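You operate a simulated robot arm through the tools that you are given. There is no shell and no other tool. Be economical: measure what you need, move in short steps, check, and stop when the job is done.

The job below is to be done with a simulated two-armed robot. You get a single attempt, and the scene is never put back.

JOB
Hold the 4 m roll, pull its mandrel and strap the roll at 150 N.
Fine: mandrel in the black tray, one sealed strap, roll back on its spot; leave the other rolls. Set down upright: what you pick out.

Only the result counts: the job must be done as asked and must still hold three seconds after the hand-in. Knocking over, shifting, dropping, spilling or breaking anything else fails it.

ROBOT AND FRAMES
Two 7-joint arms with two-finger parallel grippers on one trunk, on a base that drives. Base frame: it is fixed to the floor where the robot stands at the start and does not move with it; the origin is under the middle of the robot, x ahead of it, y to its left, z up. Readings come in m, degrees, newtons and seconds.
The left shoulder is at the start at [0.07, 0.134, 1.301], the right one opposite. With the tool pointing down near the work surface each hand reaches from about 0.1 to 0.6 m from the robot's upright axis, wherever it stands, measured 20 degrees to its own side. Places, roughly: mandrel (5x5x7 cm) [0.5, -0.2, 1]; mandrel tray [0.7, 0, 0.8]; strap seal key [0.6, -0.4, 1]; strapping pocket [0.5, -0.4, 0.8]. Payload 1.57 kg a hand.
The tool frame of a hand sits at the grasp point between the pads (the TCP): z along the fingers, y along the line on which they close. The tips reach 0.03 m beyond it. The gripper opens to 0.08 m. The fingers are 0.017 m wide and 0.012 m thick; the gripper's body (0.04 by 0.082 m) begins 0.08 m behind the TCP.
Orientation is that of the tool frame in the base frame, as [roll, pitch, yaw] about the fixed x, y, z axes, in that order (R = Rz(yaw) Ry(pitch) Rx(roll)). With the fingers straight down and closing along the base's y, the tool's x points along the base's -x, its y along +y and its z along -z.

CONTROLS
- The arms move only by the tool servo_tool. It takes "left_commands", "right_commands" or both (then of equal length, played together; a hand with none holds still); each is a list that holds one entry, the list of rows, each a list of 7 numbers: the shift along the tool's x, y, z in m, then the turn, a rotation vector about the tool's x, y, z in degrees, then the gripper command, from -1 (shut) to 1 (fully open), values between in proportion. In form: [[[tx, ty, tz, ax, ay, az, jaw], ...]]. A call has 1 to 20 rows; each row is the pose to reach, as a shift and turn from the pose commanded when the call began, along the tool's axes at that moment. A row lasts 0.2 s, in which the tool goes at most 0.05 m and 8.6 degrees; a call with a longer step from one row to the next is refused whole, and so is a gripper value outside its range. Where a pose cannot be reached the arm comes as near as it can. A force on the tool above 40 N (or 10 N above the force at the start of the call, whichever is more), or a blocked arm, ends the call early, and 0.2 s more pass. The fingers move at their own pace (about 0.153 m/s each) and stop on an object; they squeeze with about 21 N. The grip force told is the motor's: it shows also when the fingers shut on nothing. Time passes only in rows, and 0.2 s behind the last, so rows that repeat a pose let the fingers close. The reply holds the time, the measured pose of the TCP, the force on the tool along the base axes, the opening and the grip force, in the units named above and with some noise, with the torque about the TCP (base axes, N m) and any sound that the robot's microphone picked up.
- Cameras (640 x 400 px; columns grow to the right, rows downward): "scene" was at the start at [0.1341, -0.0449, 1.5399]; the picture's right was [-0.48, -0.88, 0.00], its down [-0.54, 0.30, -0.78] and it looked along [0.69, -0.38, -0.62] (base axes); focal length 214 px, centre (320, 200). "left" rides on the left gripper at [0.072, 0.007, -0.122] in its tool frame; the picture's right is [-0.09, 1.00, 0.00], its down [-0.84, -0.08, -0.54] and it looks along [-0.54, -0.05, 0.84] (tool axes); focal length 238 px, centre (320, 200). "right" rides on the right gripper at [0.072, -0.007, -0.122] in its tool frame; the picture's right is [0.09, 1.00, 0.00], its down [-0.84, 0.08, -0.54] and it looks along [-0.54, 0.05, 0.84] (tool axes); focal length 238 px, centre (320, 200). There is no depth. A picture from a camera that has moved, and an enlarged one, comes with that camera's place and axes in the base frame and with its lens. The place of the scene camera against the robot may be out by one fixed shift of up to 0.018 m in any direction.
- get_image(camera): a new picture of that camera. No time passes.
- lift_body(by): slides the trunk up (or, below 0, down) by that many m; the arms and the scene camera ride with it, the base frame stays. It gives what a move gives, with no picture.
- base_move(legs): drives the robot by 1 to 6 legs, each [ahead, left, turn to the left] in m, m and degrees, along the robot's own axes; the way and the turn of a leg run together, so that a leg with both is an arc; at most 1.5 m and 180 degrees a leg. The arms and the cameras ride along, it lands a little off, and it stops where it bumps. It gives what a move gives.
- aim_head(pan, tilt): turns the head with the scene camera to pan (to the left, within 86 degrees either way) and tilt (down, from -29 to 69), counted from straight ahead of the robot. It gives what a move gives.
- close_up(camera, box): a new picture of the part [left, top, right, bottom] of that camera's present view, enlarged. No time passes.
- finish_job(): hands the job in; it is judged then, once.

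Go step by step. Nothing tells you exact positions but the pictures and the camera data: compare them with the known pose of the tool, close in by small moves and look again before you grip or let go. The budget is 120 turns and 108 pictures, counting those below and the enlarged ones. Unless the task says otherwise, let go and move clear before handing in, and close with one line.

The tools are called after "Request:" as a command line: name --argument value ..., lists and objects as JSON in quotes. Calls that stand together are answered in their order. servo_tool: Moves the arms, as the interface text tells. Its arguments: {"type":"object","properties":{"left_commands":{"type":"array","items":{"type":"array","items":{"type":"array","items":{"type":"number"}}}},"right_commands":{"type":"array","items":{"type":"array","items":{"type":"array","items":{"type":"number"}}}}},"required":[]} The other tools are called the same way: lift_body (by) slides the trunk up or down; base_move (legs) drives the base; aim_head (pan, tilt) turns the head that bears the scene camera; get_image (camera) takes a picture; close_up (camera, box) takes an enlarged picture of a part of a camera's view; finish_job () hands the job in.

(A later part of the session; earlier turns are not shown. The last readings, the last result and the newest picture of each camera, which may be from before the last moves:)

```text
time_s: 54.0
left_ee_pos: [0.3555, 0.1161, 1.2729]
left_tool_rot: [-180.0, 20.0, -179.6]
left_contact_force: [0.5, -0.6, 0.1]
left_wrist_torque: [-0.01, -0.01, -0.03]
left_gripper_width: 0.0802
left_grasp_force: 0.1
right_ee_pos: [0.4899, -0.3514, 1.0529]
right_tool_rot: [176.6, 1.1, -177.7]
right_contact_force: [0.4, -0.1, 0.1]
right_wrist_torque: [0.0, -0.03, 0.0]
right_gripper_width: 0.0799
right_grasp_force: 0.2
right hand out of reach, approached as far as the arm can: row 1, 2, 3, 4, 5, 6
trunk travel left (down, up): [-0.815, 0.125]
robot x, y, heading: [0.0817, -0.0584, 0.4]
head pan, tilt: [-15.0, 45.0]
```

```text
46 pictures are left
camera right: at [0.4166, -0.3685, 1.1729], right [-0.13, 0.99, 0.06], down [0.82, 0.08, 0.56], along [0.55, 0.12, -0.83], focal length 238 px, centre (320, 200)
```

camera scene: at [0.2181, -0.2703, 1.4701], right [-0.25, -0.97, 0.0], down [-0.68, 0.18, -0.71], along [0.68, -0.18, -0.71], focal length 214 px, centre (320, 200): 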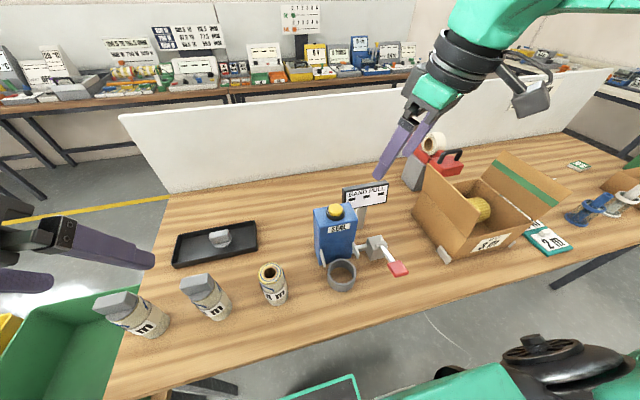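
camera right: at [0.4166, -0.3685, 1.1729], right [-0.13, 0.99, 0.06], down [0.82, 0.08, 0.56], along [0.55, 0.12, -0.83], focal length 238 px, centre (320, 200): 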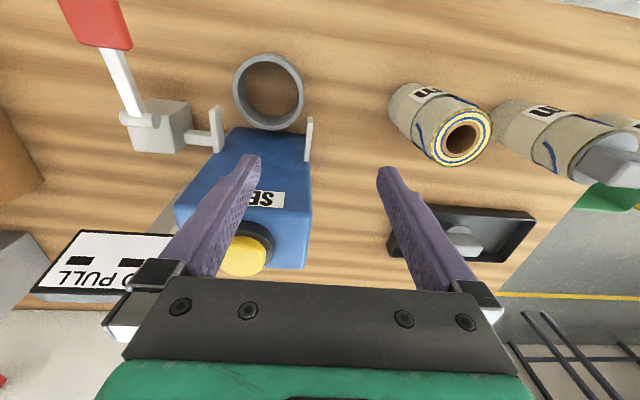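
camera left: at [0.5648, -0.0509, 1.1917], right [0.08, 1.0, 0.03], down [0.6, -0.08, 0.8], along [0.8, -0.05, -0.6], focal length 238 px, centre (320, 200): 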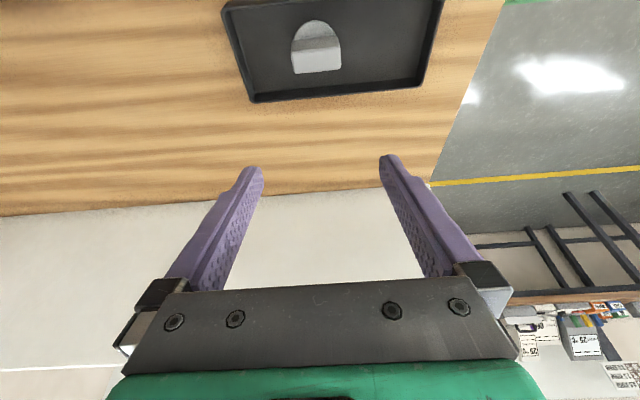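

The hand is still limited to about 0.29 m right of the robot's axis, so I'll raise it a bit and drive another 0.14 m left.

Request:
servo_tool --right_commands '[[[0, 0, -0.03, 1.5, 0, 1, 1], [0, 0, -0.05, 3.4, 0, 2.3, 1], [0, 0, -0.05, 3.4, 0, 2.3, 1]]]'

Request:
base_move --legs '[[0, 0.14, 0]]'

Request:
get_image --camera "right"

```text
time_s: 54.8
left_ee_pos: [0.3563, 0.1169, 1.2722]
left_tool_rot: [180.0, 20.0, -179.5]
left_contact_force: [-0.2, -0.6, -0.4]
left_wrist_torque: [-0.05, 0.02, 0.0]
left_gripper_width: 0.08
left_grasp_force: 0.1
right_ee_pos: [0.4896, -0.3861, 1.1036]
right_tool_rot: [179.6, 1.0, -179.7]
right_contact_force: [0.3, 0.7, -0.8]
right_wrist_torque: [0.05, 0.01, -0.03]
right_gripper_width: 0.0801
right_grasp_force: 0.0
right hand out of reach, approached as far as the arm can: row 1, 2, 3
trunk travel left (down, up): [-0.815, 0.125]
robot x, y, heading: [0.0804, -0.0546, 0.5]
head pan, tilt: [-15.0, 45.0]
```

```text
time_s: 56.1
left_ee_pos: [0.357, 0.2499, 1.2733]
left_tool_rot: [179.9, 20.0, -179.9]
left_contact_force: [-0.4, -0.3, -0.5]
left_wrist_torque: [0.02, 0.0, 0.02]
left_gripper_width: 0.08
left_grasp_force: 0.1
right_ee_pos: [0.4873, -0.2524, 1.1011]
right_tool_rot: [179.5, 1.0, 180.0]
right_contact_force: [-0.1, -1.0, -0.5]
right_wrist_torque: [-0.02, 0.02, -0.01]
right_gripper_width: 0.08
right_grasp_force: 0.1
trunk travel left (down, up): [-0.815, 0.125]
robot x, y, heading: [0.0801, 0.0804, 0.0]
head pan, tilt: [-15.0, 45.0]
```

```text
45 pictures are left
camera right: at [0.4133, -0.2599, 1.2218], right [-0.09, 1.0, 0.01], down [0.83, 0.07, 0.56], along [0.55, 0.06, -0.83], focal length 238 px, centre (320, 200)
```

right: 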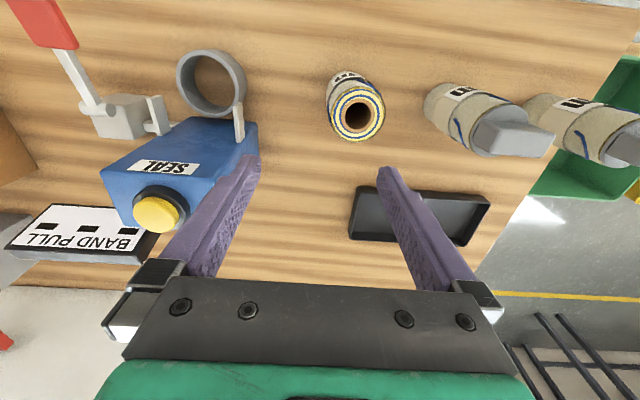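

Request:
base_move --legs '[[0, 0.06, 0]]'

Request:
servo_tool --right_commands '[[[0.003, 0, 0.02, 0, 0, 0, 1], [0.007, 0, 0.04, 0, 0, 0, 1], [0.012, 0, 0.06, 0, 0, 0, 1], [0.012, 0, 0.06, 0, 0, 0, 1]]]'

Request:
get_image --camera "right"

```text
time_s: 57.1
left_ee_pos: [0.3566, 0.3038, 1.2724]
left_tool_rot: [179.6, 20.2, 180.0]
left_contact_force: [0.0, -0.2, 0.0]
left_wrist_torque: [0.04, -0.04, 0.06]
left_gripper_width: 0.08
left_grasp_force: 0.1
right_ee_pos: [0.4873, -0.1976, 1.1003]
right_tool_rot: [179.2, 1.1, -180.0]
right_contact_force: [-0.1, 0.0, -0.1]
right_wrist_torque: [0.05, -0.03, 0.0]
right_gripper_width: 0.0797
right_grasp_force: 0.1
trunk travel left (down, up): [-0.815, 0.125]
robot x, y, heading: [0.075, 0.14, 0.3]
head pan, tilt: [-15.0, 45.0]
```

```text
time_s: 58.1
left_ee_pos: [0.3556, 0.3131, 1.2722]
left_tool_rot: [180.0, 19.9, -179.9]
left_contact_force: [0.8, -0.3, 0.3]
left_wrist_torque: [0.01, -0.01, 0.06]
left_gripper_width: 0.0801
left_grasp_force: 0.1
right_ee_pos: [0.4759, -0.1917, 1.0424]
right_tool_rot: [179.6, 1.1, -179.9]
right_contact_force: [0.6, 0.2, 0.1]
right_wrist_torque: [0.01, -0.02, 0.0]
right_gripper_width: 0.0801
right_grasp_force: 0.1
trunk travel left (down, up): [-0.815, 0.125]
robot x, y, heading: [0.0806, 0.1384, 0.0]
head pan, tilt: [-15.0, 45.0]
```

```text
44 pictures are left
camera right: at [0.4017, -0.1979, 1.1631], right [-0.09, 1.0, 0.01], down [0.83, 0.07, 0.56], along [0.55, 0.06, -0.83], focal length 238 px, centre (320, 200)
```

right: 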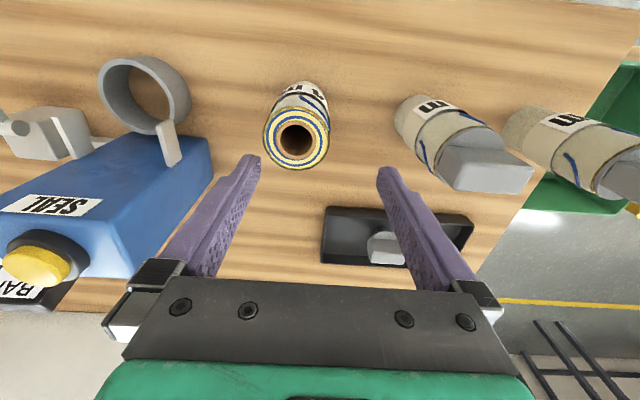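

The hand is above the roll, whose top centre is about (0.472, -0.209). I'll centre and descend over it with the fingers open.

Request:
servo_tool --right_commands '[[[0.004, -0.017, 0.01, 0, 0, 0, 1], [0.004, -0.017, 0.035, 0, 0, 0, 1], [0.004, -0.017, 0.06, 0, 0, 0, 1], [0.004, -0.017, 0.087, 0, 0, 0, 1], [0.004, -0.017, 0.087, 0, 0, 0, 1]]]'

Request:
get_image --camera "right"

```text
time_s: 59.3
left_ee_pos: [0.3555, 0.3115, 1.273]
left_tool_rot: [-180.0, 20.1, -179.9]
left_contact_force: [0.5, -0.9, 1.2]
left_wrist_torque: [0.02, -0.01, 0.01]
left_gripper_width: 0.0799
left_grasp_force: 0.0
right_ee_pos: [0.4698, -0.2089, 0.9572]
right_tool_rot: [179.5, 1.0, -180.0]
right_contact_force: [0.0, 0.3, 0.4]
right_wrist_torque: [-0.02, 0.02, 0.0]
right_gripper_width: 0.08
right_grasp_force: 0.0
trunk travel left (down, up): [-0.815, 0.125]
robot x, y, heading: [0.078, 0.1401, 0.0]
head pan, tilt: [-15.0, 45.0]
```

```text
43 pictures are left
camera right: at [0.3957, -0.2167, 1.0775], right [-0.09, 1.0, 0.01], down [0.83, 0.07, 0.56], along [0.55, 0.06, -0.83], focal length 238 px, centre (320, 200)
```

right: 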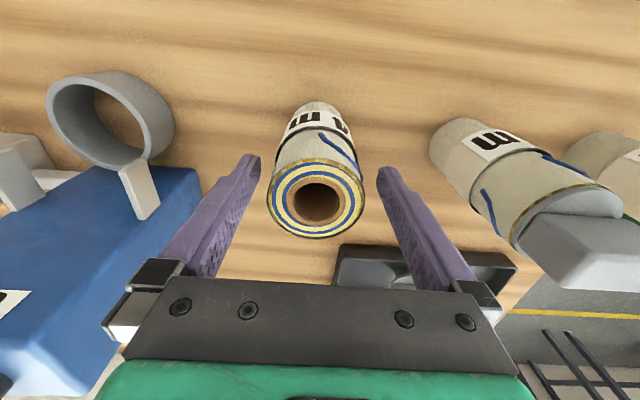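

Centred, so I'll close and lift the roll 6 cm.

Request:
servo_tool --right_commands '[[[0, 0, 0, 0, 0, 0, 0.5], [0, 0, 0, 0, 0, 0, -1], [0, 0, 0, 0, 0, 0, -1], [0, 0, 0, 0, 0, 0, -1], [0, 0, -0.02, 0, 0, 0, -1], [0, 0, -0.045, 0, 0, 0, -1], [0, 0, -0.07, 0, 0, 0, -1], [0, 0, -0.07, 0, 0, 0, -1]]]'

Request:
get_image --camera "right"

Request:
get_image --camera "scene"

```text
time_s: 61.1
left_ee_pos: [0.3567, 0.312, 1.2738]
left_tool_rot: [-180.0, 20.0, -179.8]
left_contact_force: [0.2, -1.5, 0.1]
left_wrist_torque: [0.02, -0.01, -0.03]
left_gripper_width: 0.0798
left_grasp_force: 0.1
right_ee_pos: [0.4716, -0.2087, 1.0241]
right_tool_rot: [179.6, 1.0, 180.0]
right_contact_force: [0.4, 0.5, -2.0]
right_wrist_torque: [0.03, 0.01, -0.01]
right_gripper_width: 0.0575
right_grasp_force: 21.3
trunk travel left (down, up): [-0.815, 0.125]
robot x, y, heading: [0.0811, 0.1409, -0.2]
head pan, tilt: [-15.0, 45.0]
```

```text
42 pictures are left
camera right: at [0.3981, -0.2165, 1.1442], right [-0.09, 1.0, 0.01], down [0.83, 0.07, 0.56], along [0.55, 0.06, -0.83], focal length 238 px, centre (320, 200)
```

right: 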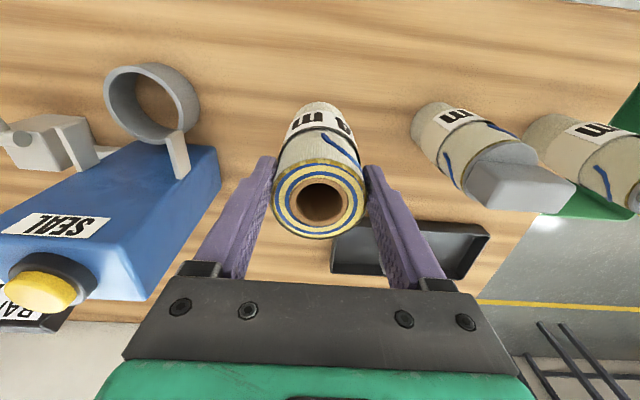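

```text
41 pictures are left
camera scene: at [0.217, 0.1153, 1.47], right [-0.26, -0.97, 0.0], down [-0.68, 0.18, -0.71], along [0.68, -0.18, -0.71], focal length 214 px, centre (320, 200)
```

scene: 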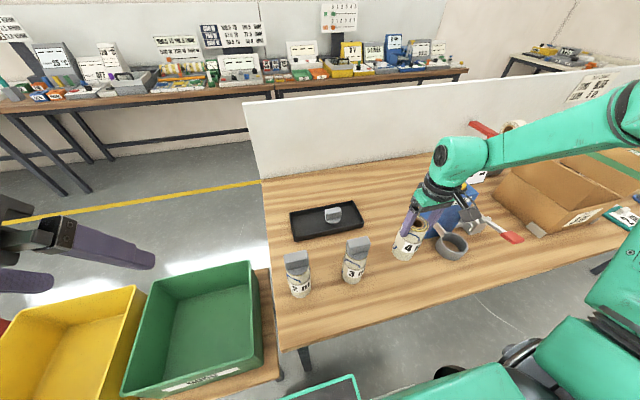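

The roll is held at 5.7 cm. I'll raise it above the guide tabs and drive right to bring it over the pocket.

Request:
servo_tool --right_commands '[[[0, 0, -0.03, 0, 0, 0, -1], [0, 0, -0.06, 0, 0, 0, -1], [0, 0, -0.075, 0, 0, 0, -1], [0, 0, -0.075, 0, 0, 0, -1]]]'

Request:
base_move --legs '[[0, -0.16, 0]]'

Request:
get_image --camera "right"

```text
time_s: 62.1
left_ee_pos: [0.3567, 0.3105, 1.2725]
left_tool_rot: [179.9, 19.9, -179.9]
left_contact_force: [-0.6, -0.1, 0.4]
left_wrist_torque: [0.01, -0.01, 0.02]
left_gripper_width: 0.0805
left_grasp_force: 0.1
right_ee_pos: [0.4729, -0.2071, 1.1002]
right_tool_rot: [179.6, 1.1, 180.0]
right_contact_force: [-0.5, 0.3, -2.9]
right_wrist_torque: [-0.02, 0.04, -0.02]
right_gripper_width: 0.0575
right_grasp_force: 20.9
trunk travel left (down, up): [-0.815, 0.125]
robot x, y, heading: [0.0792, 0.141, 0.1]
head pan, tilt: [-15.0, 45.0]
```

```text
time_s: 63.5
left_ee_pos: [0.3568, 0.1537, 1.2712]
left_tool_rot: [-179.8, 20.1, -179.6]
left_contact_force: [0.5, 1.0, -0.1]
left_wrist_torque: [-0.01, 0.0, -0.01]
left_gripper_width: 0.0801
left_grasp_force: 0.1
right_ee_pos: [0.4745, -0.3642, 1.1004]
right_tool_rot: [179.7, 0.9, -179.7]
right_contact_force: [0.1, 0.3, -1.5]
right_wrist_torque: [-0.06, 0.01, 0.0]
right_gripper_width: 0.0576
right_grasp_force: 20.6
trunk travel left (down, up): [-0.815, 0.125]
robot x, y, heading: [0.0797, -0.0229, 0.3]
head pan, tilt: [-15.0, 45.0]
```

```text
40 pictures are left
camera right: at [0.4004, -0.373, 1.2211], right [-0.1, 1.0, 0.0], down [0.83, 0.08, 0.56], along [0.55, 0.06, -0.83], focal length 238 px, centre (320, 200)
```

right: 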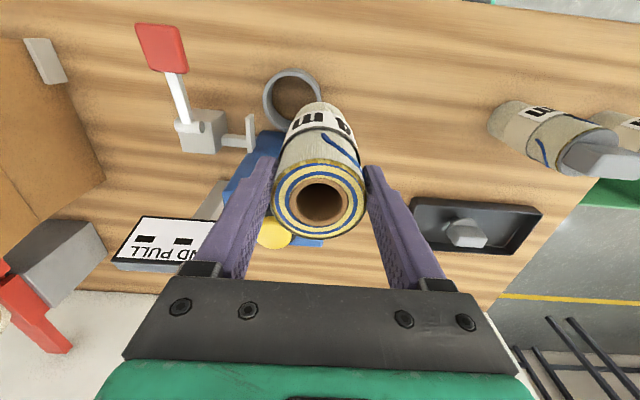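

The pocket centre is about (0.474, -0.400). I'll shift 3.6 cm right at height, partly lower, and check the alignment.

Request:
servo_tool --right_commands '[[[0, -0.018, 0, 0, 0, 0, -1], [0, -0.036, 0, 0, 0, 0, -1], [0, -0.036, 0.03, 0, 0, 0, -1], [0, -0.036, 0.06, 0, 0, 0, -1], [0, -0.036, 0.08, 0, 0, 0, -1], [0, -0.036, 0.08, 0, 0, 0, -1]]]'

Request:
get_image --camera "right"

Request:
aim_head --pan -45 --tilt 40

Request:
get_image --camera "scene"

```text
time_s: 64.9
left_ee_pos: [0.3557, 0.1509, 1.2734]
left_tool_rot: [-179.9, 20.0, -179.6]
left_contact_force: [-0.1, -0.3, -0.2]
left_wrist_torque: [-0.02, -0.05, 0.02]
left_gripper_width: 0.08
left_grasp_force: 0.0
right_ee_pos: [0.4772, -0.4026, 1.0189]
right_tool_rot: [179.6, 1.0, -179.7]
right_contact_force: [-0.5, 0.1, -2.2]
right_wrist_torque: [-0.04, 0.02, 0.03]
right_gripper_width: 0.0574
right_grasp_force: 21.5
trunk travel left (down, up): [-0.815, 0.125]
robot x, y, heading: [0.0805, -0.0197, 0.5]
head pan, tilt: [-15.0, 45.0]
```

```text
39 pictures are left
camera right: at [0.4031, -0.4111, 1.1395], right [-0.1, 1.0, 0.01], down [0.83, 0.08, 0.56], along [0.55, 0.06, -0.83], focal length 238 px, centre (320, 200)
```

right: 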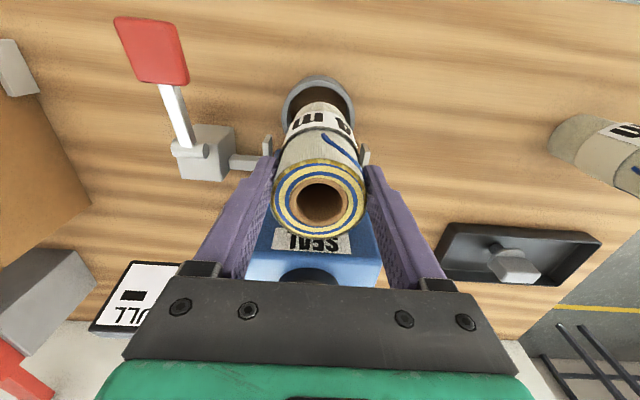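

```text
time_s: 65.9
left_ee_pos: [0.3557, 0.1498, 1.2727]
left_tool_rot: [179.9, 20.0, -179.6]
left_contact_force: [0.1, 0.2, -0.3]
left_wrist_torque: [0.03, -0.01, -0.01]
left_gripper_width: 0.0801
left_grasp_force: 0.1
right_ee_pos: [0.4782, -0.4034, 1.0199]
right_tool_rot: [179.6, 1.0, -179.7]
right_contact_force: [0.2, 0.0, -2.6]
right_wrist_torque: [-0.03, 0.02, 0.01]
right_gripper_width: 0.0576
right_grasp_force: 20.5
trunk travel left (down, up): [-0.815, 0.125]
robot x, y, heading: [0.0811, -0.0224, 0.5]
head pan, tilt: [-45.0, 40.0]
```

```text
38 pictures are left
camera scene: at [0.1995, -0.0857, 1.4773], right [-0.7, -0.71, 0.0], down [-0.46, 0.45, -0.77], along [0.55, -0.54, -0.64], focal length 214 px, centre (320, 200)
```

scene: 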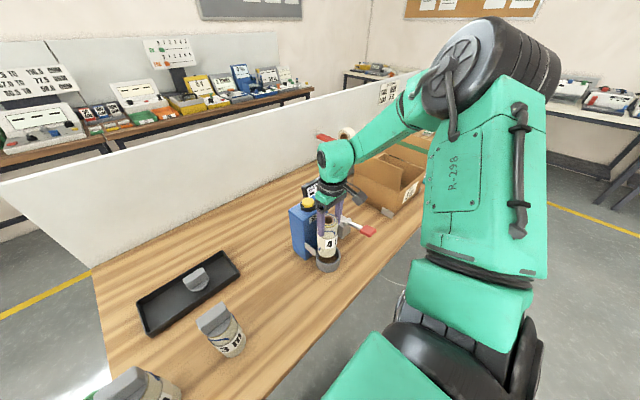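

Request:
close_up --camera "right" --box '[250, 60, 390, 170]'

Request:
close_up --camera "scene" --box '[270, 180, 390, 290]'

```text
3.64 times, centred on (320, 115) of right
camera zoom: at [0.4035, -0.4111, 1.1398], right [-0.1, 1.0, 0.01], down [0.83, 0.08, 0.56], along [0.55, 0.06, -0.83], focal length 867 px, centre (320, 509)
```

zoom: 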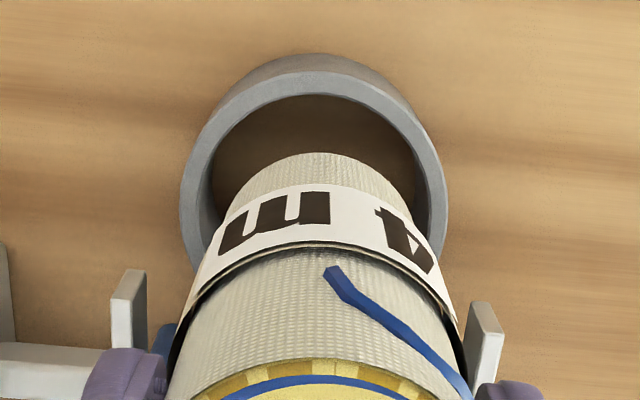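

```text
3.64 times, centred on (330, 235) of scene
camera zoom: at [0.1995, -0.0857, 1.4773], right [-0.7, -0.71, 0.0], down [-0.46, 0.45, -0.77], along [0.55, -0.54, -0.64], focal length 780 px, centre (284, 73)
```

zoom: 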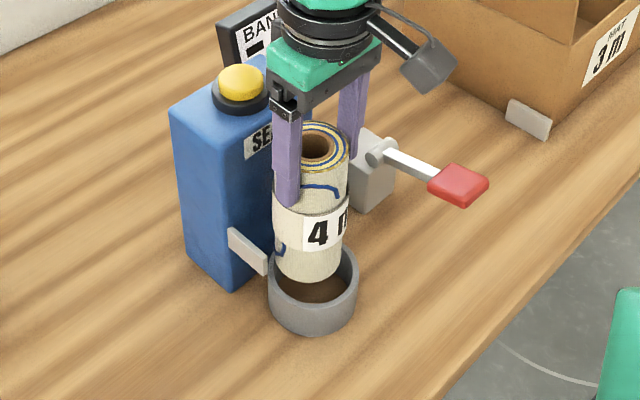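

The roll is about 4 mm too deep in x. I'll correct that and lower it into the pocket gently.

Request:
servo_tool --right_commands '[[[0.004, -0.002, 0.0, 0, 0, 0, -1], [0.004, -0.002, 0.015, 0, 0, 0, -1], [0.004, -0.002, 0.03, 0, 0, 0, -1], [0.004, -0.002, 0.042, 0, 0, 0, -1], [0.004, -0.002, 0.052, 0, 0, 0, -1], [0.004, -0.002, 0.058, 0, 0, 0, -1], [0.004, -0.002, 0.058, 0, 0, 0, -1]]]'

Request:
close_up --camera "scene" --box '[270, 180, 390, 290]'

```text
time_s: 67.5
left_ee_pos: [0.356, 0.1521, 1.2723]
left_tool_rot: [180.0, 20.0, -179.5]
left_contact_force: [-0.1, -0.2, -0.6]
left_wrist_torque: [0.02, -0.04, 0.02]
left_gripper_width: 0.08
left_grasp_force: 0.2
right_ee_pos: [0.4725, -0.4038, 0.9604]
right_tool_rot: [179.6, 1.1, -179.7]
right_contact_force: [0.2, -0.3, -2.8]
right_wrist_torque: [-0.03, -0.01, 0.01]
right_gripper_width: 0.0573
right_grasp_force: 20.8
trunk travel left (down, up): [-0.815, 0.125]
robot x, y, heading: [0.0781, -0.024, -0.0]
head pan, tilt: [-45.0, 40.0]
```

```text
3.64 times, centred on (330, 235) of scene
camera zoom: at [0.1992, -0.0857, 1.4773], right [-0.7, -0.71, 0.0], down [-0.46, 0.45, -0.77], along [0.55, -0.54, -0.64], focal length 780 px, centre (284, 73)
```

zoom: 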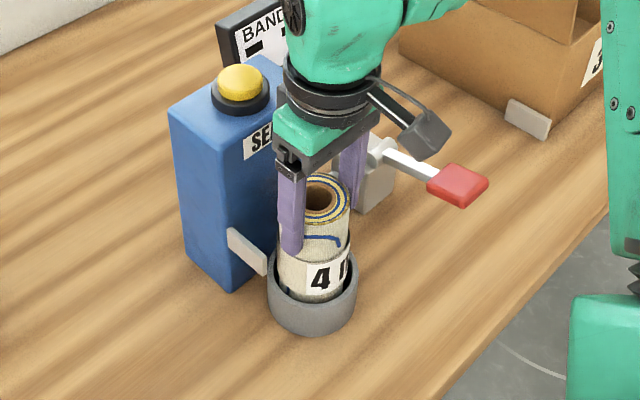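

The roll is inside the ring. I'll lower it the last few millimetres, release and rise.

Request:
servo_tool --right_commands '[[[0, 0, 0.003, 0, 0, 0, -1], [0, 0, 0.005, 0, 0, 0, -1], [0, 0, 0.005, 0, 0, 0, -1]]]'

Request:
servo_tool --right_commands '[[[0, 0, 0, 0, 0, 0, 0.5], [0, 0, 0, 0, 0, 0, 1], [0, 0, -0.01, 0, 0, 0, 1], [0, 0, -0.05, 0, 0, 0, 1], [0, 0, -0.1, 0, 0, 0, 1], [0, 0, -0.14, 0, 0, 0, 1]]]'

Request:
close_up --camera "scene" --box '[270, 160, 410, 290]'

Request:
get_image --camera "right"

```text
time_s: 68.3
left_ee_pos: [0.3558, 0.1502, 1.2724]
left_tool_rot: [180.0, 20.1, -179.5]
left_contact_force: [-0.1, 0.2, -1.3]
left_wrist_torque: [-0.01, 0.01, -0.04]
left_gripper_width: 0.0799
left_grasp_force: 0.0
right_ee_pos: [0.4731, -0.4045, 0.9572]
right_tool_rot: [179.6, 1.0, -179.7]
right_contact_force: [-0.1, -0.8, 5.0]
right_wrist_torque: [-0.31, 0.07, 0.0]
right_gripper_width: 0.0575
right_grasp_force: 21.0
trunk travel left (down, up): [-0.815, 0.125]
robot x, y, heading: [0.081, -0.0229, 0.6]
head pan, tilt: [-45.0, 40.0]
```

```text
time_s: 69.7
left_ee_pos: [0.3563, 0.1508, 1.2723]
left_tool_rot: [-180.0, 20.1, -179.5]
left_contact_force: [0.0, 0.2, 0.2]
left_wrist_torque: [0.0, -0.02, 0.0]
left_gripper_width: 0.0797
left_grasp_force: 0.1
right_ee_pos: [0.4723, -0.4062, 1.0981]
right_tool_rot: [179.6, 1.0, -179.8]
right_contact_force: [0.1, 0.8, 0.3]
right_wrist_torque: [0.03, -0.02, 0.0]
right_gripper_width: 0.0801
right_grasp_force: 0.0
trunk travel left (down, up): [-0.815, 0.125]
robot x, y, heading: [0.0837, -0.0217, 0.2]
head pan, tilt: [-45.0, 40.0]
```

```text
3.08 times, centred on (340, 225) of scene
camera zoom: at [0.1983, -0.0852, 1.4774], right [-0.7, -0.71, 0.0], down [-0.46, 0.45, -0.77], along [0.55, -0.54, -0.64], focal length 660 px, centre (258, 123)
```

zoom: 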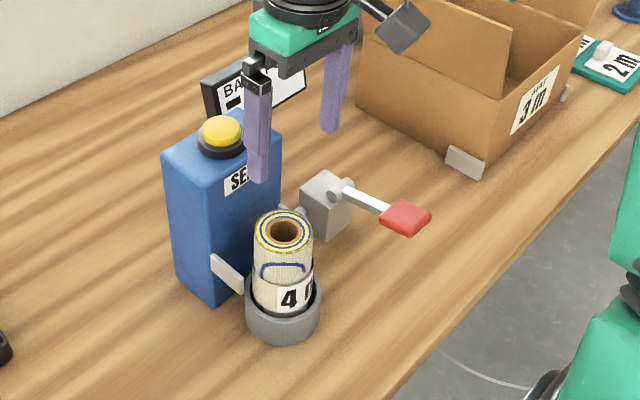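

```text
33 pictures are left
camera right: at [0.398, -0.4135, 1.2186], right [-0.1, 1.0, 0.01], down [0.83, 0.08, 0.56], along [0.55, 0.06, -0.83], focal length 238 px, centre (320, 200)
```

right: 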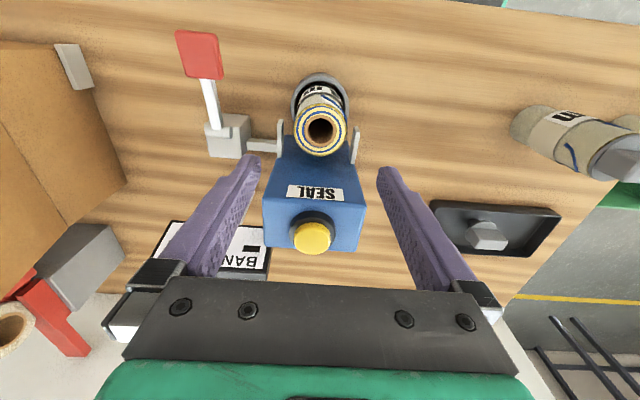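

The roll stands in the pocket. The lever (paddle near (0.42, -0.54, 0.93)) seems to be pushed down about a pivot further back, while the left hand presses SEAL. I'll raise the right hand and drive so both hands can reach.

Request:
servo_tool --right_commands '[[[0, 0, -0.04, 0, 0, 0, 0], [0, 0, -0.08, 0, 0, 0, -1], [0, 0, -0.12, 0, 0, 0, -1], [0, 0, -0.12, 0, 0, 0, -1]]]'

Request:
base_move --legs '[[0, -0.28, 0], [0, 0, -15]]'

Request:
aim_head --pan -10 --tilt 48

Request:
get_image --camera "scene"

Request:
get_image --camera "right"

```text
time_s: 70.7
left_ee_pos: [0.3565, 0.15, 1.2719]
left_tool_rot: [179.9, 20.1, -179.6]
left_contact_force: [0.0, 0.2, -0.3]
left_wrist_torque: [-0.01, -0.03, 0.02]
left_gripper_width: 0.08
left_grasp_force: 0.1
right_ee_pos: [0.4661, -0.4087, 1.2176]
right_tool_rot: [179.6, 1.0, -179.7]
right_contact_force: [-0.1, 0.5, 0.7]
right_wrist_torque: [0.01, 0.02, -0.01]
right_gripper_width: 0.0
right_grasp_force: 21.2
trunk travel left (down, up): [-0.815, 0.125]
robot x, y, heading: [0.0832, -0.0257, 0.3]
head pan, tilt: [-45.0, 40.0]
```

```text
time_s: 73.5
left_ee_pos: [0.3943, -0.2081, 1.2733]
left_tool_rot: [180.0, 19.9, 165.2]
left_contact_force: [-0.4, -0.3, -0.3]
left_wrist_torque: [0.04, 0.01, 0.01]
left_gripper_width: 0.0801
left_grasp_force: 0.1
right_ee_pos: [0.3545, -0.7757, 1.2183]
right_tool_rot: [179.7, 1.0, 165.1]
right_contact_force: [-0.9, 0.1, -0.9]
right_wrist_torque: [0.01, -0.03, 0.0]
right_gripper_width: 0.0
right_grasp_force: 21.5
trunk travel left (down, up): [-0.815, 0.125]
robot x, y, heading: [0.0848, -0.3035, -14.5]
head pan, tilt: [-45.0, 40.0]
```

```text
time_s: 74.5
left_ee_pos: [0.3936, -0.2074, 1.2723]
left_tool_rot: [180.0, 20.1, 165.4]
left_contact_force: [-0.1, 1.0, 0.9]
left_wrist_torque: [0.0, 0.0, -0.03]
left_gripper_width: 0.08
left_grasp_force: 0.0
right_ee_pos: [0.3541, -0.7756, 1.2177]
right_tool_rot: [179.6, 1.1, 165.1]
right_contact_force: [-0.4, -0.8, -0.3]
right_wrist_torque: [0.02, -0.01, 0.05]
right_gripper_width: 0.0
right_grasp_force: 20.9
trunk travel left (down, up): [-0.815, 0.125]
robot x, y, heading: [0.0783, -0.3014, -14.6]
head pan, tilt: [-10.0, 48.0]
```

```text
32 pictures are left
camera scene: at [0.2104, -0.352, 1.4659], right [-0.42, -0.91, 0.0], down [-0.67, 0.31, -0.67], along [0.61, -0.28, -0.74], focal length 214 px, centre (320, 200)
```

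scene: 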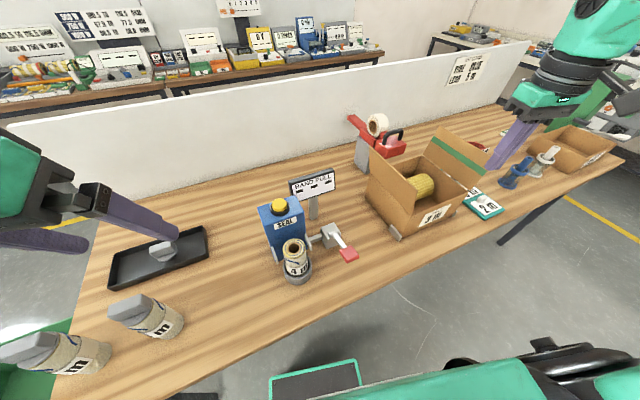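

```text
31 pictures are left
camera right: at [0.2798, -0.764, 1.3379], right [0.17, 0.99, 0.01], down [0.82, -0.14, 0.56], along [0.55, -0.09, -0.83], focal length 238 px, centre (320, 200)
```

right: 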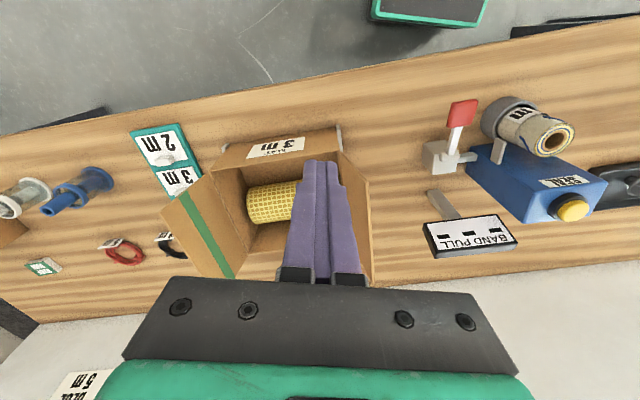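

The paddle centre triangulates to about (0.420, -0.540, 0.918). I'll move the closed right hand sideways toward it at height.

Request:
servo_tool --right_commands '[[[0, 0.049, 0, 0, 0, 0, -1], [0, 0.098, 0, 0, 0, 0, -1], [0, 0.147, 0, 0, 0, 0, -1], [0, 0.196, 0, 0, 0, 0, -1], [0, 0.244, 0, 0, 0, 0, -1], [0, 0.244, 0, 0, 0, 0, -1]]]'

```text
time_s: 75.9
left_ee_pos: [0.3937, -0.2082, 1.2726]
left_tool_rot: [-179.9, 19.9, 165.3]
left_contact_force: [-0.3, 0.8, -0.4]
left_wrist_torque: [0.0, 0.02, 0.03]
left_gripper_width: 0.0798
left_grasp_force: 0.0
right_ee_pos: [0.3676, -0.7229, 1.2187]
right_tool_rot: [179.4, 1.0, 165.3]
right_contact_force: [0.1, 0.2, -0.5]
right_wrist_torque: [-0.01, 0.0, -0.01]
right_gripper_width: 0.0
right_grasp_force: 21.7
right hand out of reach, approached as far as the arm can: row 2, 3, 4, 5, 6
trunk travel left (down, up): [-0.815, 0.125]
robot x, y, heading: [0.0832, -0.2998, -14.6]
head pan, tilt: [-10.0, 48.0]
```

The vertical pose blocks further leftward reach. Yawing 30° and tilting helped before, so I'll do that while moving over.

Request:
servo_tool --right_commands '[[[0, 0, 0, -0.9, -3.3, -5, -1], [0, 0.01, 0, -1.8, -6.6, -10, -1], [0.002, 0.03, 0, -2.6, -9.8, -14.9, -1], [0.004, 0.06, 0.01, -3.5, -13, -19.8, -1], [0.006, 0.095, 0.02, -4.4, -16.3, -24.8, -1], [0.009, 0.13, 0.03, -5.2, -19.5, -29.7, -1], [0.011, 0.166, 0.05, -5.2, -19.5, -29.7, -1], [0.011, 0.166, 0.05, -5.2, -19.5, -29.7, -1]]]'

Request:
get_image --camera "right"

```text
time_s: 77.7
left_ee_pos: [0.3937, -0.208, 1.2726]
left_tool_rot: [-180.0, 20.0, 165.3]
left_contact_force: [0.7, -0.4, 0.2]
left_wrist_torque: [-0.01, 0.03, 0.01]
left_gripper_width: 0.08
left_grasp_force: 0.1
right_ee_pos: [0.4058, -0.5704, 1.1776]
right_tool_rot: [-179.9, 21.1, -164.7]
right_contact_force: [-0.5, -0.1, -0.4]
right_wrist_torque: [0.03, -0.02, -0.01]
right_gripper_width: 0.0
right_grasp_force: 20.8
trunk travel left (down, up): [-0.815, 0.125]
robot x, y, heading: [0.0854, -0.3038, -14.9]
head pan, tilt: [-10.0, 48.0]
```

```text
30 pictures are left
camera right: at [0.3004, -0.606, 1.2654], right [-0.34, 0.94, -0.04], down [0.54, 0.23, 0.81], along [0.77, 0.26, -0.59], focal length 238 px, centre (320, 200)
```

right: 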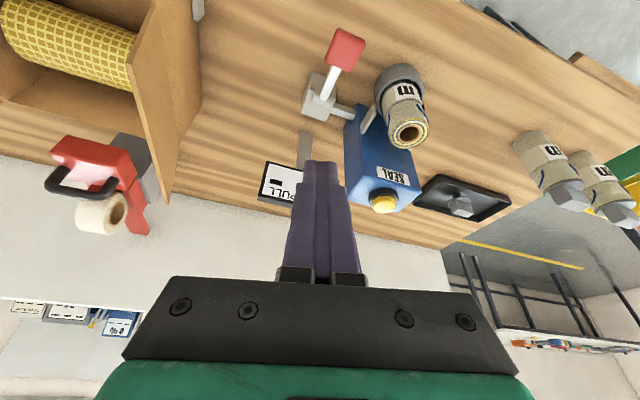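

That works. The SEAL key triangulates to about (0.571, -0.404, 1.03). I'll bring the closed left hand above it.

Request:
servo_tool --left_commands '[[[-0.0173, -0.018, 0.0293, 0, 0, 0, 0], [-0.0347, -0.036, 0.0586, 0, 0, 0, -1], [-0.052, -0.054, 0.088, 0, 0, 0, -1], [-0.0694, -0.072, 0.1173, 0, 0, 0, -1], [-0.0867, -0.09, 0.1466, 0, 0, 0, -1], [-0.104, -0.108, 0.176, 0, 0, 0, -1], [-0.1214, -0.126, 0.205, 0, 0, 0, -1], [-0.1387, -0.144, 0.2346, 0, 0, 0, -1], [-0.1387, -0.144, 0.2346, 0, 0, 0, -1]]]'

Request:
get_image --camera "left"

Request:
get_image --camera "scene"

```text
time_s: 79.7
left_ee_pos: [0.5615, -0.4006, 1.0987]
left_tool_rot: [-180.0, 20.0, 165.1]
left_contact_force: [-1.2, 0.1, 0.0]
left_wrist_torque: [-0.02, -0.02, -0.01]
left_gripper_width: 0.0
left_grasp_force: 20.9
right_ee_pos: [0.4056, -0.5708, 1.1781]
right_tool_rot: [-179.7, 21.1, -164.8]
right_contact_force: [0.3, -0.5, 0.3]
right_wrist_torque: [-0.03, 0.01, 0.0]
right_gripper_width: 0.0001
right_grasp_force: 21.5
trunk travel left (down, up): [-0.815, 0.125]
robot x, y, heading: [0.082, -0.3052, -14.5]
head pan, tilt: [-10.0, 48.0]
```

```text
29 pictures are left
camera left: at [0.458, -0.3662, 1.1881], right [0.34, 0.94, 0.03], down [0.56, -0.23, 0.8], along [0.76, -0.25, -0.6], focal length 238 px, centre (320, 200)
```

left: 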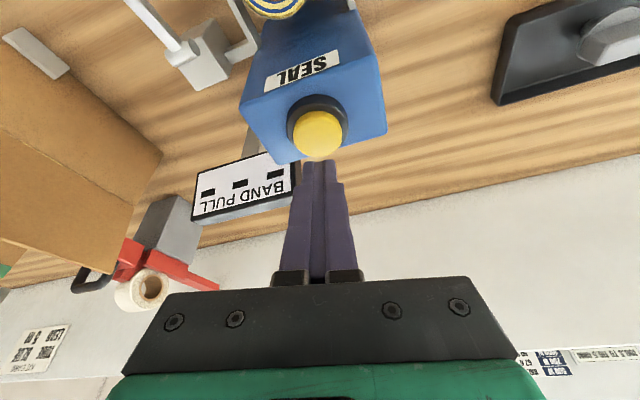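

```text
28 pictures are left
camera scene: at [0.2099, -0.3514, 1.4659], right [-0.42, -0.91, 0.0], down [-0.67, 0.31, -0.67], along [0.61, -0.28, -0.74], focal length 214 px, centre (320, 200)
```

scene: 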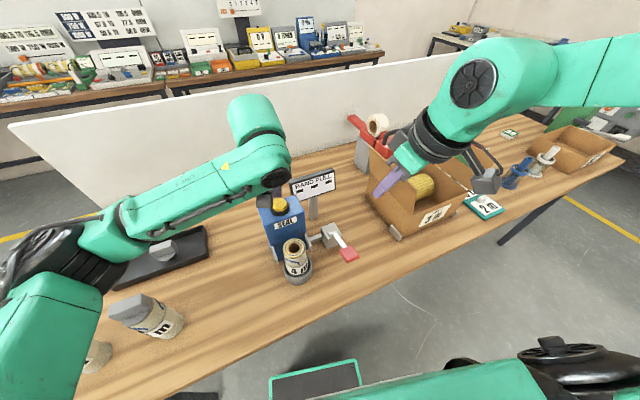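

Both the left and scene cameras can see the display. I'll lower the right fingertips to just above the red paddle.

Request:
servo_tool --right_commands '[[[0.003, 0.026, 0.02, 0, 0, 0, -1], [0.017, 0.026, 0.06, 0, 0, 0, -1], [0.031, 0.026, 0.1, 0, 0, 0, -1], [0.044, 0.026, 0.14, 0, 0, 0, -1], [0.0535, 0.026, 0.17, 0, 0, 0, -1], [0.0535, 0.026, 0.17, 0, 0, 0, -1]]]'

Request:
get_image --camera "right"

Request:
close_up --camera "scene" --box '[250, 160, 390, 290]'

```text
time_s: 81.1
left_ee_pos: [0.5605, -0.4011, 1.0994]
left_tool_rot: [-180.0, 20.2, 165.3]
left_contact_force: [-0.4, -0.3, 0.5]
left_wrist_torque: [-0.02, -0.01, 0.0]
left_gripper_width: 0.0
left_grasp_force: 20.6
right_ee_pos: [0.4086, -0.5802, 1.0099]
right_tool_rot: [179.8, 21.1, -164.6]
right_contact_force: [-0.7, -0.1, 0.8]
right_wrist_torque: [0.01, 0.01, -0.02]
right_gripper_width: 0.0
right_grasp_force: 21.1
right hand out of reach, approached as far as the arm can: row 2, 3, 4, 5, 6
trunk travel left (down, up): [-0.815, 0.125]
robot x, y, heading: [0.0846, -0.3078, -14.5]
head pan, tilt: [-10.0, 48.0]
```

```text
27 pictures are left
camera right: at [0.3039, -0.6156, 1.0974], right [-0.35, 0.94, -0.03], down [0.54, 0.23, 0.81], along [0.76, 0.26, -0.59], focal length 238 px, centre (320, 200)
```

right: 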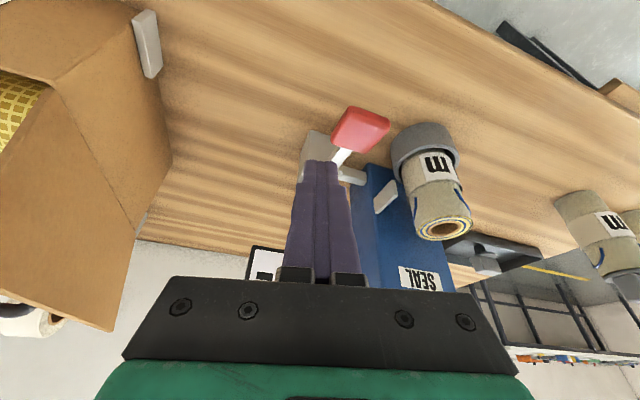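

```text
3.08 times, centred on (320, 225) of scene
camera zoom: at [0.2097, -0.3518, 1.4659], right [-0.42, -0.91, 0.0], down [-0.67, 0.31, -0.67], along [0.61, -0.28, -0.74], focal length 660 px, centre (320, 123)
```

zoom: 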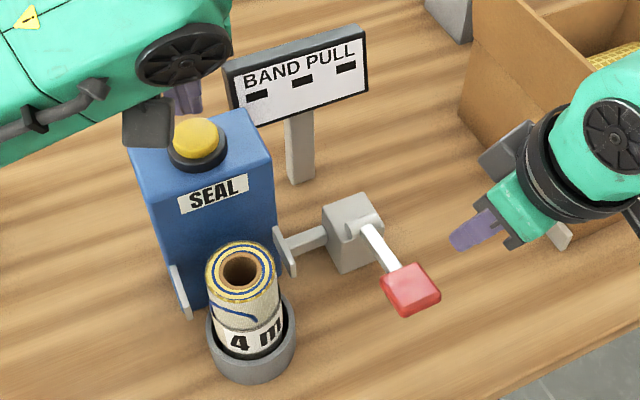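

I'm short by about 4 cm to the left. I'll shift the base left 5 cm; both hands are clear above the parts.

Request:
base_move --legs '[[-0.01, 0.06, 0]]'

Request:
get_image --camera "right"

```text
time_s: 82.1
left_ee_pos: [0.5649, -0.3487, 1.0982]
left_tool_rot: [179.7, 19.8, 165.0]
left_contact_force: [0.1, -0.5, 0.4]
left_wrist_torque: [0.02, 0.0, 0.03]
left_gripper_width: 0.0
left_grasp_force: 20.9
right_ee_pos: [0.4139, -0.5271, 1.0088]
right_tool_rot: [179.5, 21.2, -164.9]
right_contact_force: [-0.6, 0.0, -0.2]
right_wrist_torque: [0.06, -0.01, 0.02]
right_gripper_width: 0.0
right_grasp_force: 20.9
trunk travel left (down, up): [-0.815, 0.125]
robot x, y, heading: [0.0861, -0.2438, -14.8]
head pan, tilt: [-10.0, 48.0]
```

```text
25 pictures are left
camera right: at [0.3089, -0.5626, 1.0957], right [-0.34, 0.94, -0.03], down [0.55, 0.22, 0.81], along [0.76, 0.27, -0.59], focal length 238 px, centre (320, 200)
```

right: 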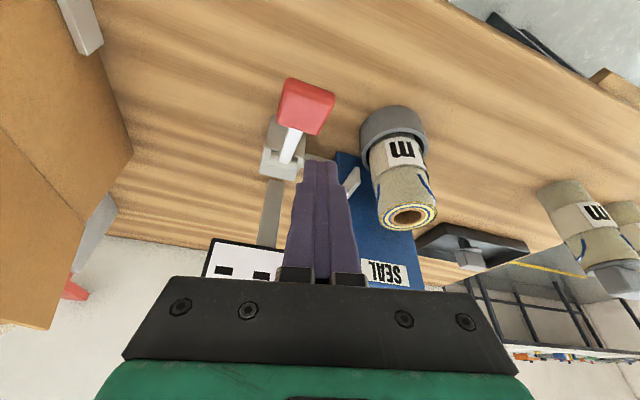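

Request:
servo_tool --left_commands '[[[-0.0035, -0.02, 0.004, 0, 0, 0, -1], [-0.0035, -0.04, 0.01, 0, 0, 0, -1], [-0.0035, -0.051, 0.018, 0, 0, 0, -1], [-0.0035, -0.051, 0.018, 0, 0, 0, -1]]]' --right_commands '[[[0.012, -0.01, 0, 0, 0, 0, -1], [0.018, -0.01, 0.013, 0, 0, 0, -1], [0.0274, -0.01, 0.0377, 0, 0, 0, -1], [0.0274, -0.01, 0.0377, 0, 0, 0, -1]]]'

Request:
close_up --camera "scene" --box '[250, 160, 390, 290]'

Request:
get_image --camera "left"

```text
time_s: 83.1
left_ee_pos: [0.5612, -0.3927, 1.0834]
left_tool_rot: [-180.0, 20.0, 165.2]
left_contact_force: [-1.3, -0.7, -0.9]
left_wrist_torque: [-0.02, 0.0, 0.02]
left_gripper_width: 0.0
left_grasp_force: 20.9
right_ee_pos: [0.4052, -0.5337, 0.9638]
right_tool_rot: [179.7, 21.0, -164.8]
right_contact_force: [-0.1, 0.6, 0.2]
right_wrist_torque: [0.02, 0.0, 0.0]
right_gripper_width: 0.0001
right_grasp_force: 21.3
trunk travel left (down, up): [-0.815, 0.125]
robot x, y, heading: [0.0866, -0.2407, -14.6]
head pan, tilt: [-10.0, 48.0]
```

```text
3.08 times, centred on (320, 225) of scene
camera zoom: at [0.2146, -0.2931, 1.4659], right [-0.42, -0.91, 0.0], down [-0.67, 0.31, -0.67], along [0.61, -0.28, -0.74], focal length 660 px, centre (320, 123)
```

zoom: 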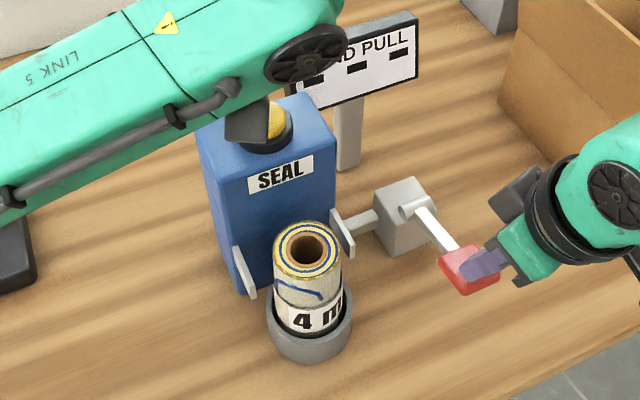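

```text
23 pictures are left
camera left: at [0.4577, -0.3587, 1.173], right [0.34, 0.94, 0.03], down [0.56, -0.23, 0.8], along [0.76, -0.25, -0.6], focal length 238 px, centre (320, 200)
```

left: 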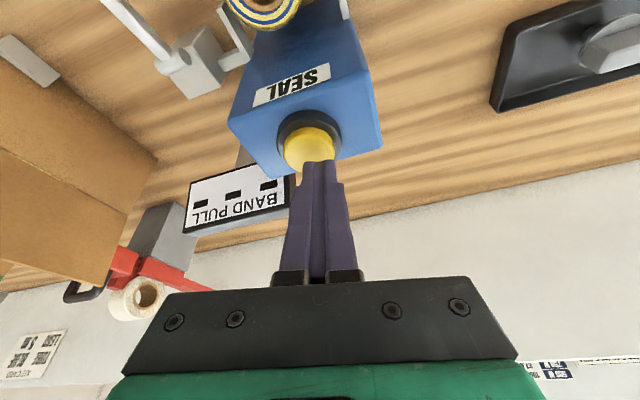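

Both hands are placed. I'll push the paddle down 2 cm, nudge the left hand 6 mm right, and read the display.

Request:
servo_tool --left_commands '[[[0, -0.006, 0, 0, 0, 0, -1], [0, -0.006, 0, 0, 0, 0, -1], [0, -0.006, 0, 0, 0, 0, -1], [0, -0.006, 0, 0, 0, 0, -1]]]' --right_commands '[[[0.0018, 0, 0.0047, 0, 0, 0, -1], [0.0036, 0, 0.0093, 0, 0, 0, -1], [0.0054, 0, 0.014, 0, 0, 0, -1], [0.0072, 0, 0.0187, 0, 0, 0, -1]]]'

Request:
close_up --camera "left" --box '[80, 0, 360, 240]'

```text
time_s: 84.1
left_ee_pos: [0.5594, -0.399, 1.0833]
left_tool_rot: [179.9, 19.9, 165.2]
left_contact_force: [0.2, 0.3, 0.8]
left_wrist_torque: [-0.02, -0.01, -0.02]
left_gripper_width: 0.0001
left_grasp_force: 21.0
right_ee_pos: [0.406, -0.5355, 0.945]
right_tool_rot: [179.5, 21.2, -164.7]
right_contact_force: [-0.5, 1.4, 2.7]
right_wrist_torque: [0.07, 0.04, 0.03]
right_gripper_width: 0.0
right_grasp_force: 20.6
trunk travel left (down, up): [-0.815, 0.125]
robot x, y, heading: [0.0861, -0.2436, -14.9]
head pan, tilt: [-10.0, 48.0]
```

```text
1.67 times, centred on (220, 120) of left
camera zoom: at [0.4568, -0.3647, 1.1728], right [0.34, 0.94, 0.03], down [0.56, -0.23, 0.8], along [0.76, -0.25, -0.6], focal length 397 px, centre (487, 333)
```

zoom: 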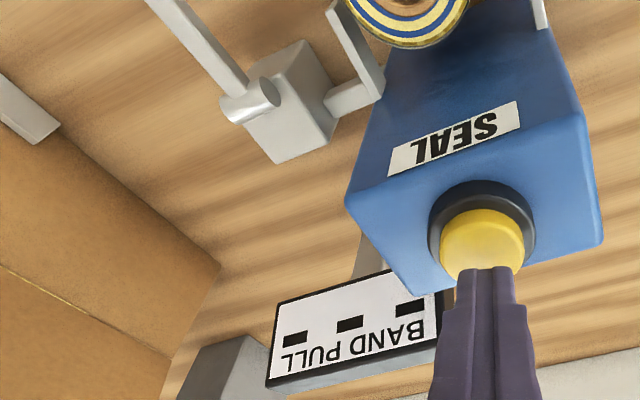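

Contact is light (2.7 N) and the display is unchanged. I'll push further down.

Request:
servo_tool --right_commands '[[[0.0018, 0, 0.0047, 0, 0, 0, -1], [0.0036, 0, 0.0093, 0, 0, 0, -1], [0.0054, 0, 0.014, 0, 0, 0, -1], [0.0072, 0, 0.0187, 0, 0, 0, -1]]]'

Request:
close_up --camera "scene" --box '[250, 150, 390, 290]'

```text
time_s: 85.1
left_ee_pos: [0.5602, -0.3984, 1.0846]
left_tool_rot: [-179.9, 20.1, 165.2]
left_contact_force: [-0.8, 0.5, -0.1]
left_wrist_torque: [0.02, 0.01, 0.02]
left_gripper_width: 0.0
left_grasp_force: 20.4
right_ee_pos: [0.4052, -0.5385, 0.9259]
right_tool_rot: [179.6, 21.2, -164.7]
right_contact_force: [-2.1, 3.5, 4.2]
right_wrist_torque: [0.06, -0.01, 0.01]
right_gripper_width: 0.0
right_grasp_force: 21.0
right hand out of reach, approached as far as the arm can: row 1, 2, 3, 4
trunk travel left (down, up): [-0.815, 0.125]
robot x, y, heading: [0.0854, -0.2446, -14.8]
head pan, tilt: [-10.0, 48.0]
```

```text
2.86 times, centred on (320, 220) of scene
camera zoom: at [0.2145, -0.2916, 1.466], right [-0.42, -0.91, 0.0], down [-0.67, 0.31, -0.67], along [0.61, -0.28, -0.74], focal length 613 px, centre (320, 143)
```

zoom: 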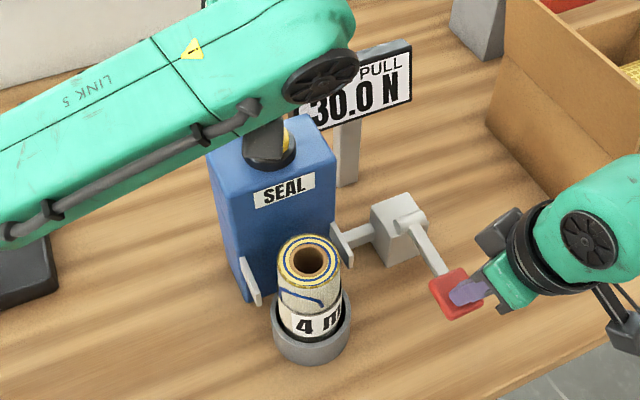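

The display now reads about 30.0 N, so pushing down is the right direction. I'll continue another 1.5 cm.

Request:
servo_tool --right_commands '[[[0.0018, 0.001, 0.0047, 0, 0, 0, -1], [0.0036, 0.002, 0.0093, 0, 0, 0, -1], [0.0054, 0.002, 0.014, 0, 0, 0, -1], [0.0054, 0.002, 0.014, 0, 0, 0, -1]]]'

Request:
close_up --camera "left" --box '[80, 0, 360, 240]'

```text
time_s: 86.1
left_ee_pos: [0.5579, -0.403, 1.0846]
left_tool_rot: [180.0, 20.0, 165.1]
left_contact_force: [1.4, 0.4, 0.8]
left_wrist_torque: [-0.02, 0.02, 0.01]
left_gripper_width: 0.0002
left_grasp_force: 20.8
right_ee_pos: [0.4052, -0.5419, 0.9133]
right_tool_rot: [179.4, 21.8, -164.8]
right_contact_force: [-0.9, -12.6, 21.2]
right_wrist_torque: [-0.51, -0.13, -0.06]
right_gripper_width: 0.0002
right_grasp_force: 21.2
right hand out of reach, approached as far as the arm can: row 2, 3
trunk travel left (down, up): [-0.815, 0.125]
robot x, y, heading: [0.0881, -0.2458, -15.1]
head pan, tilt: [-10.0, 48.0]
```

```text
1.67 times, centred on (220, 120) of left
camera zoom: at [0.4548, -0.3679, 1.1735], right [0.34, 0.94, 0.03], down [0.56, -0.23, 0.8], along [0.76, -0.25, -0.6], focal length 397 px, centre (487, 333)
```

zoom: 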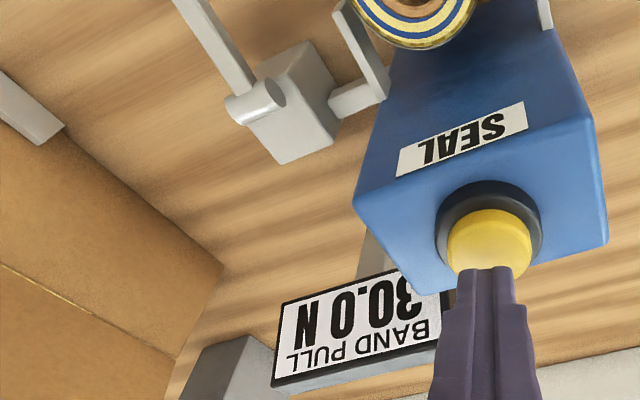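

The display's first digit may be hidden by my fingers. I'll lift the left hand slightly and re-read.

Request:
servo_tool --left_commands '[[[0, 0.02, -0.02, 0, 0, 0, -1], [0, 0.045, -0.02, 0, 0, 0, -1], [0, 0.045, -0.02, 0, 0, 0, -1]]]' --right_commands '[[[0, 0, 0, 0, 0, 0, -1], [0, 0, 0, 0, 0, 0, -1], [0, 0, 0, 0, 0, 0, -1]]]'

Request:
close_up --camera "left" --box '[40, 0, 320, 240]'

```text
time_s: 86.9
left_ee_pos: [0.5643, -0.3542, 1.1029]
left_tool_rot: [179.8, 20.1, 165.0]
left_contact_force: [-0.5, -0.1, 0.0]
left_wrist_torque: [0.0, -0.03, 0.0]
left_gripper_width: 0.0001
left_grasp_force: 20.6
right_ee_pos: [0.4054, -0.5394, 0.9127]
right_tool_rot: [179.1, 21.7, -164.7]
right_contact_force: [1.2, -16.4, 27.1]
right_wrist_torque: [-0.69, -0.18, -0.09]
right_gripper_width: 0.0001
right_grasp_force: 21.4
trunk travel left (down, up): [-0.815, 0.125]
robot x, y, heading: [0.0878, -0.2437, -14.7]
head pan, tilt: [-10.0, 48.0]
```

```text
1.67 times, centred on (180, 120) of left
camera zoom: at [0.4607, -0.3204, 1.1931], right [0.34, 0.94, 0.03], down [0.56, -0.23, 0.8], along [0.76, -0.25, -0.6], focal length 397 px, centre (553, 333)
```

zoom: 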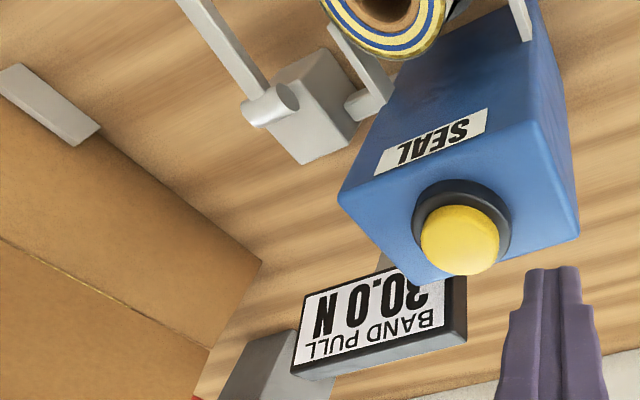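

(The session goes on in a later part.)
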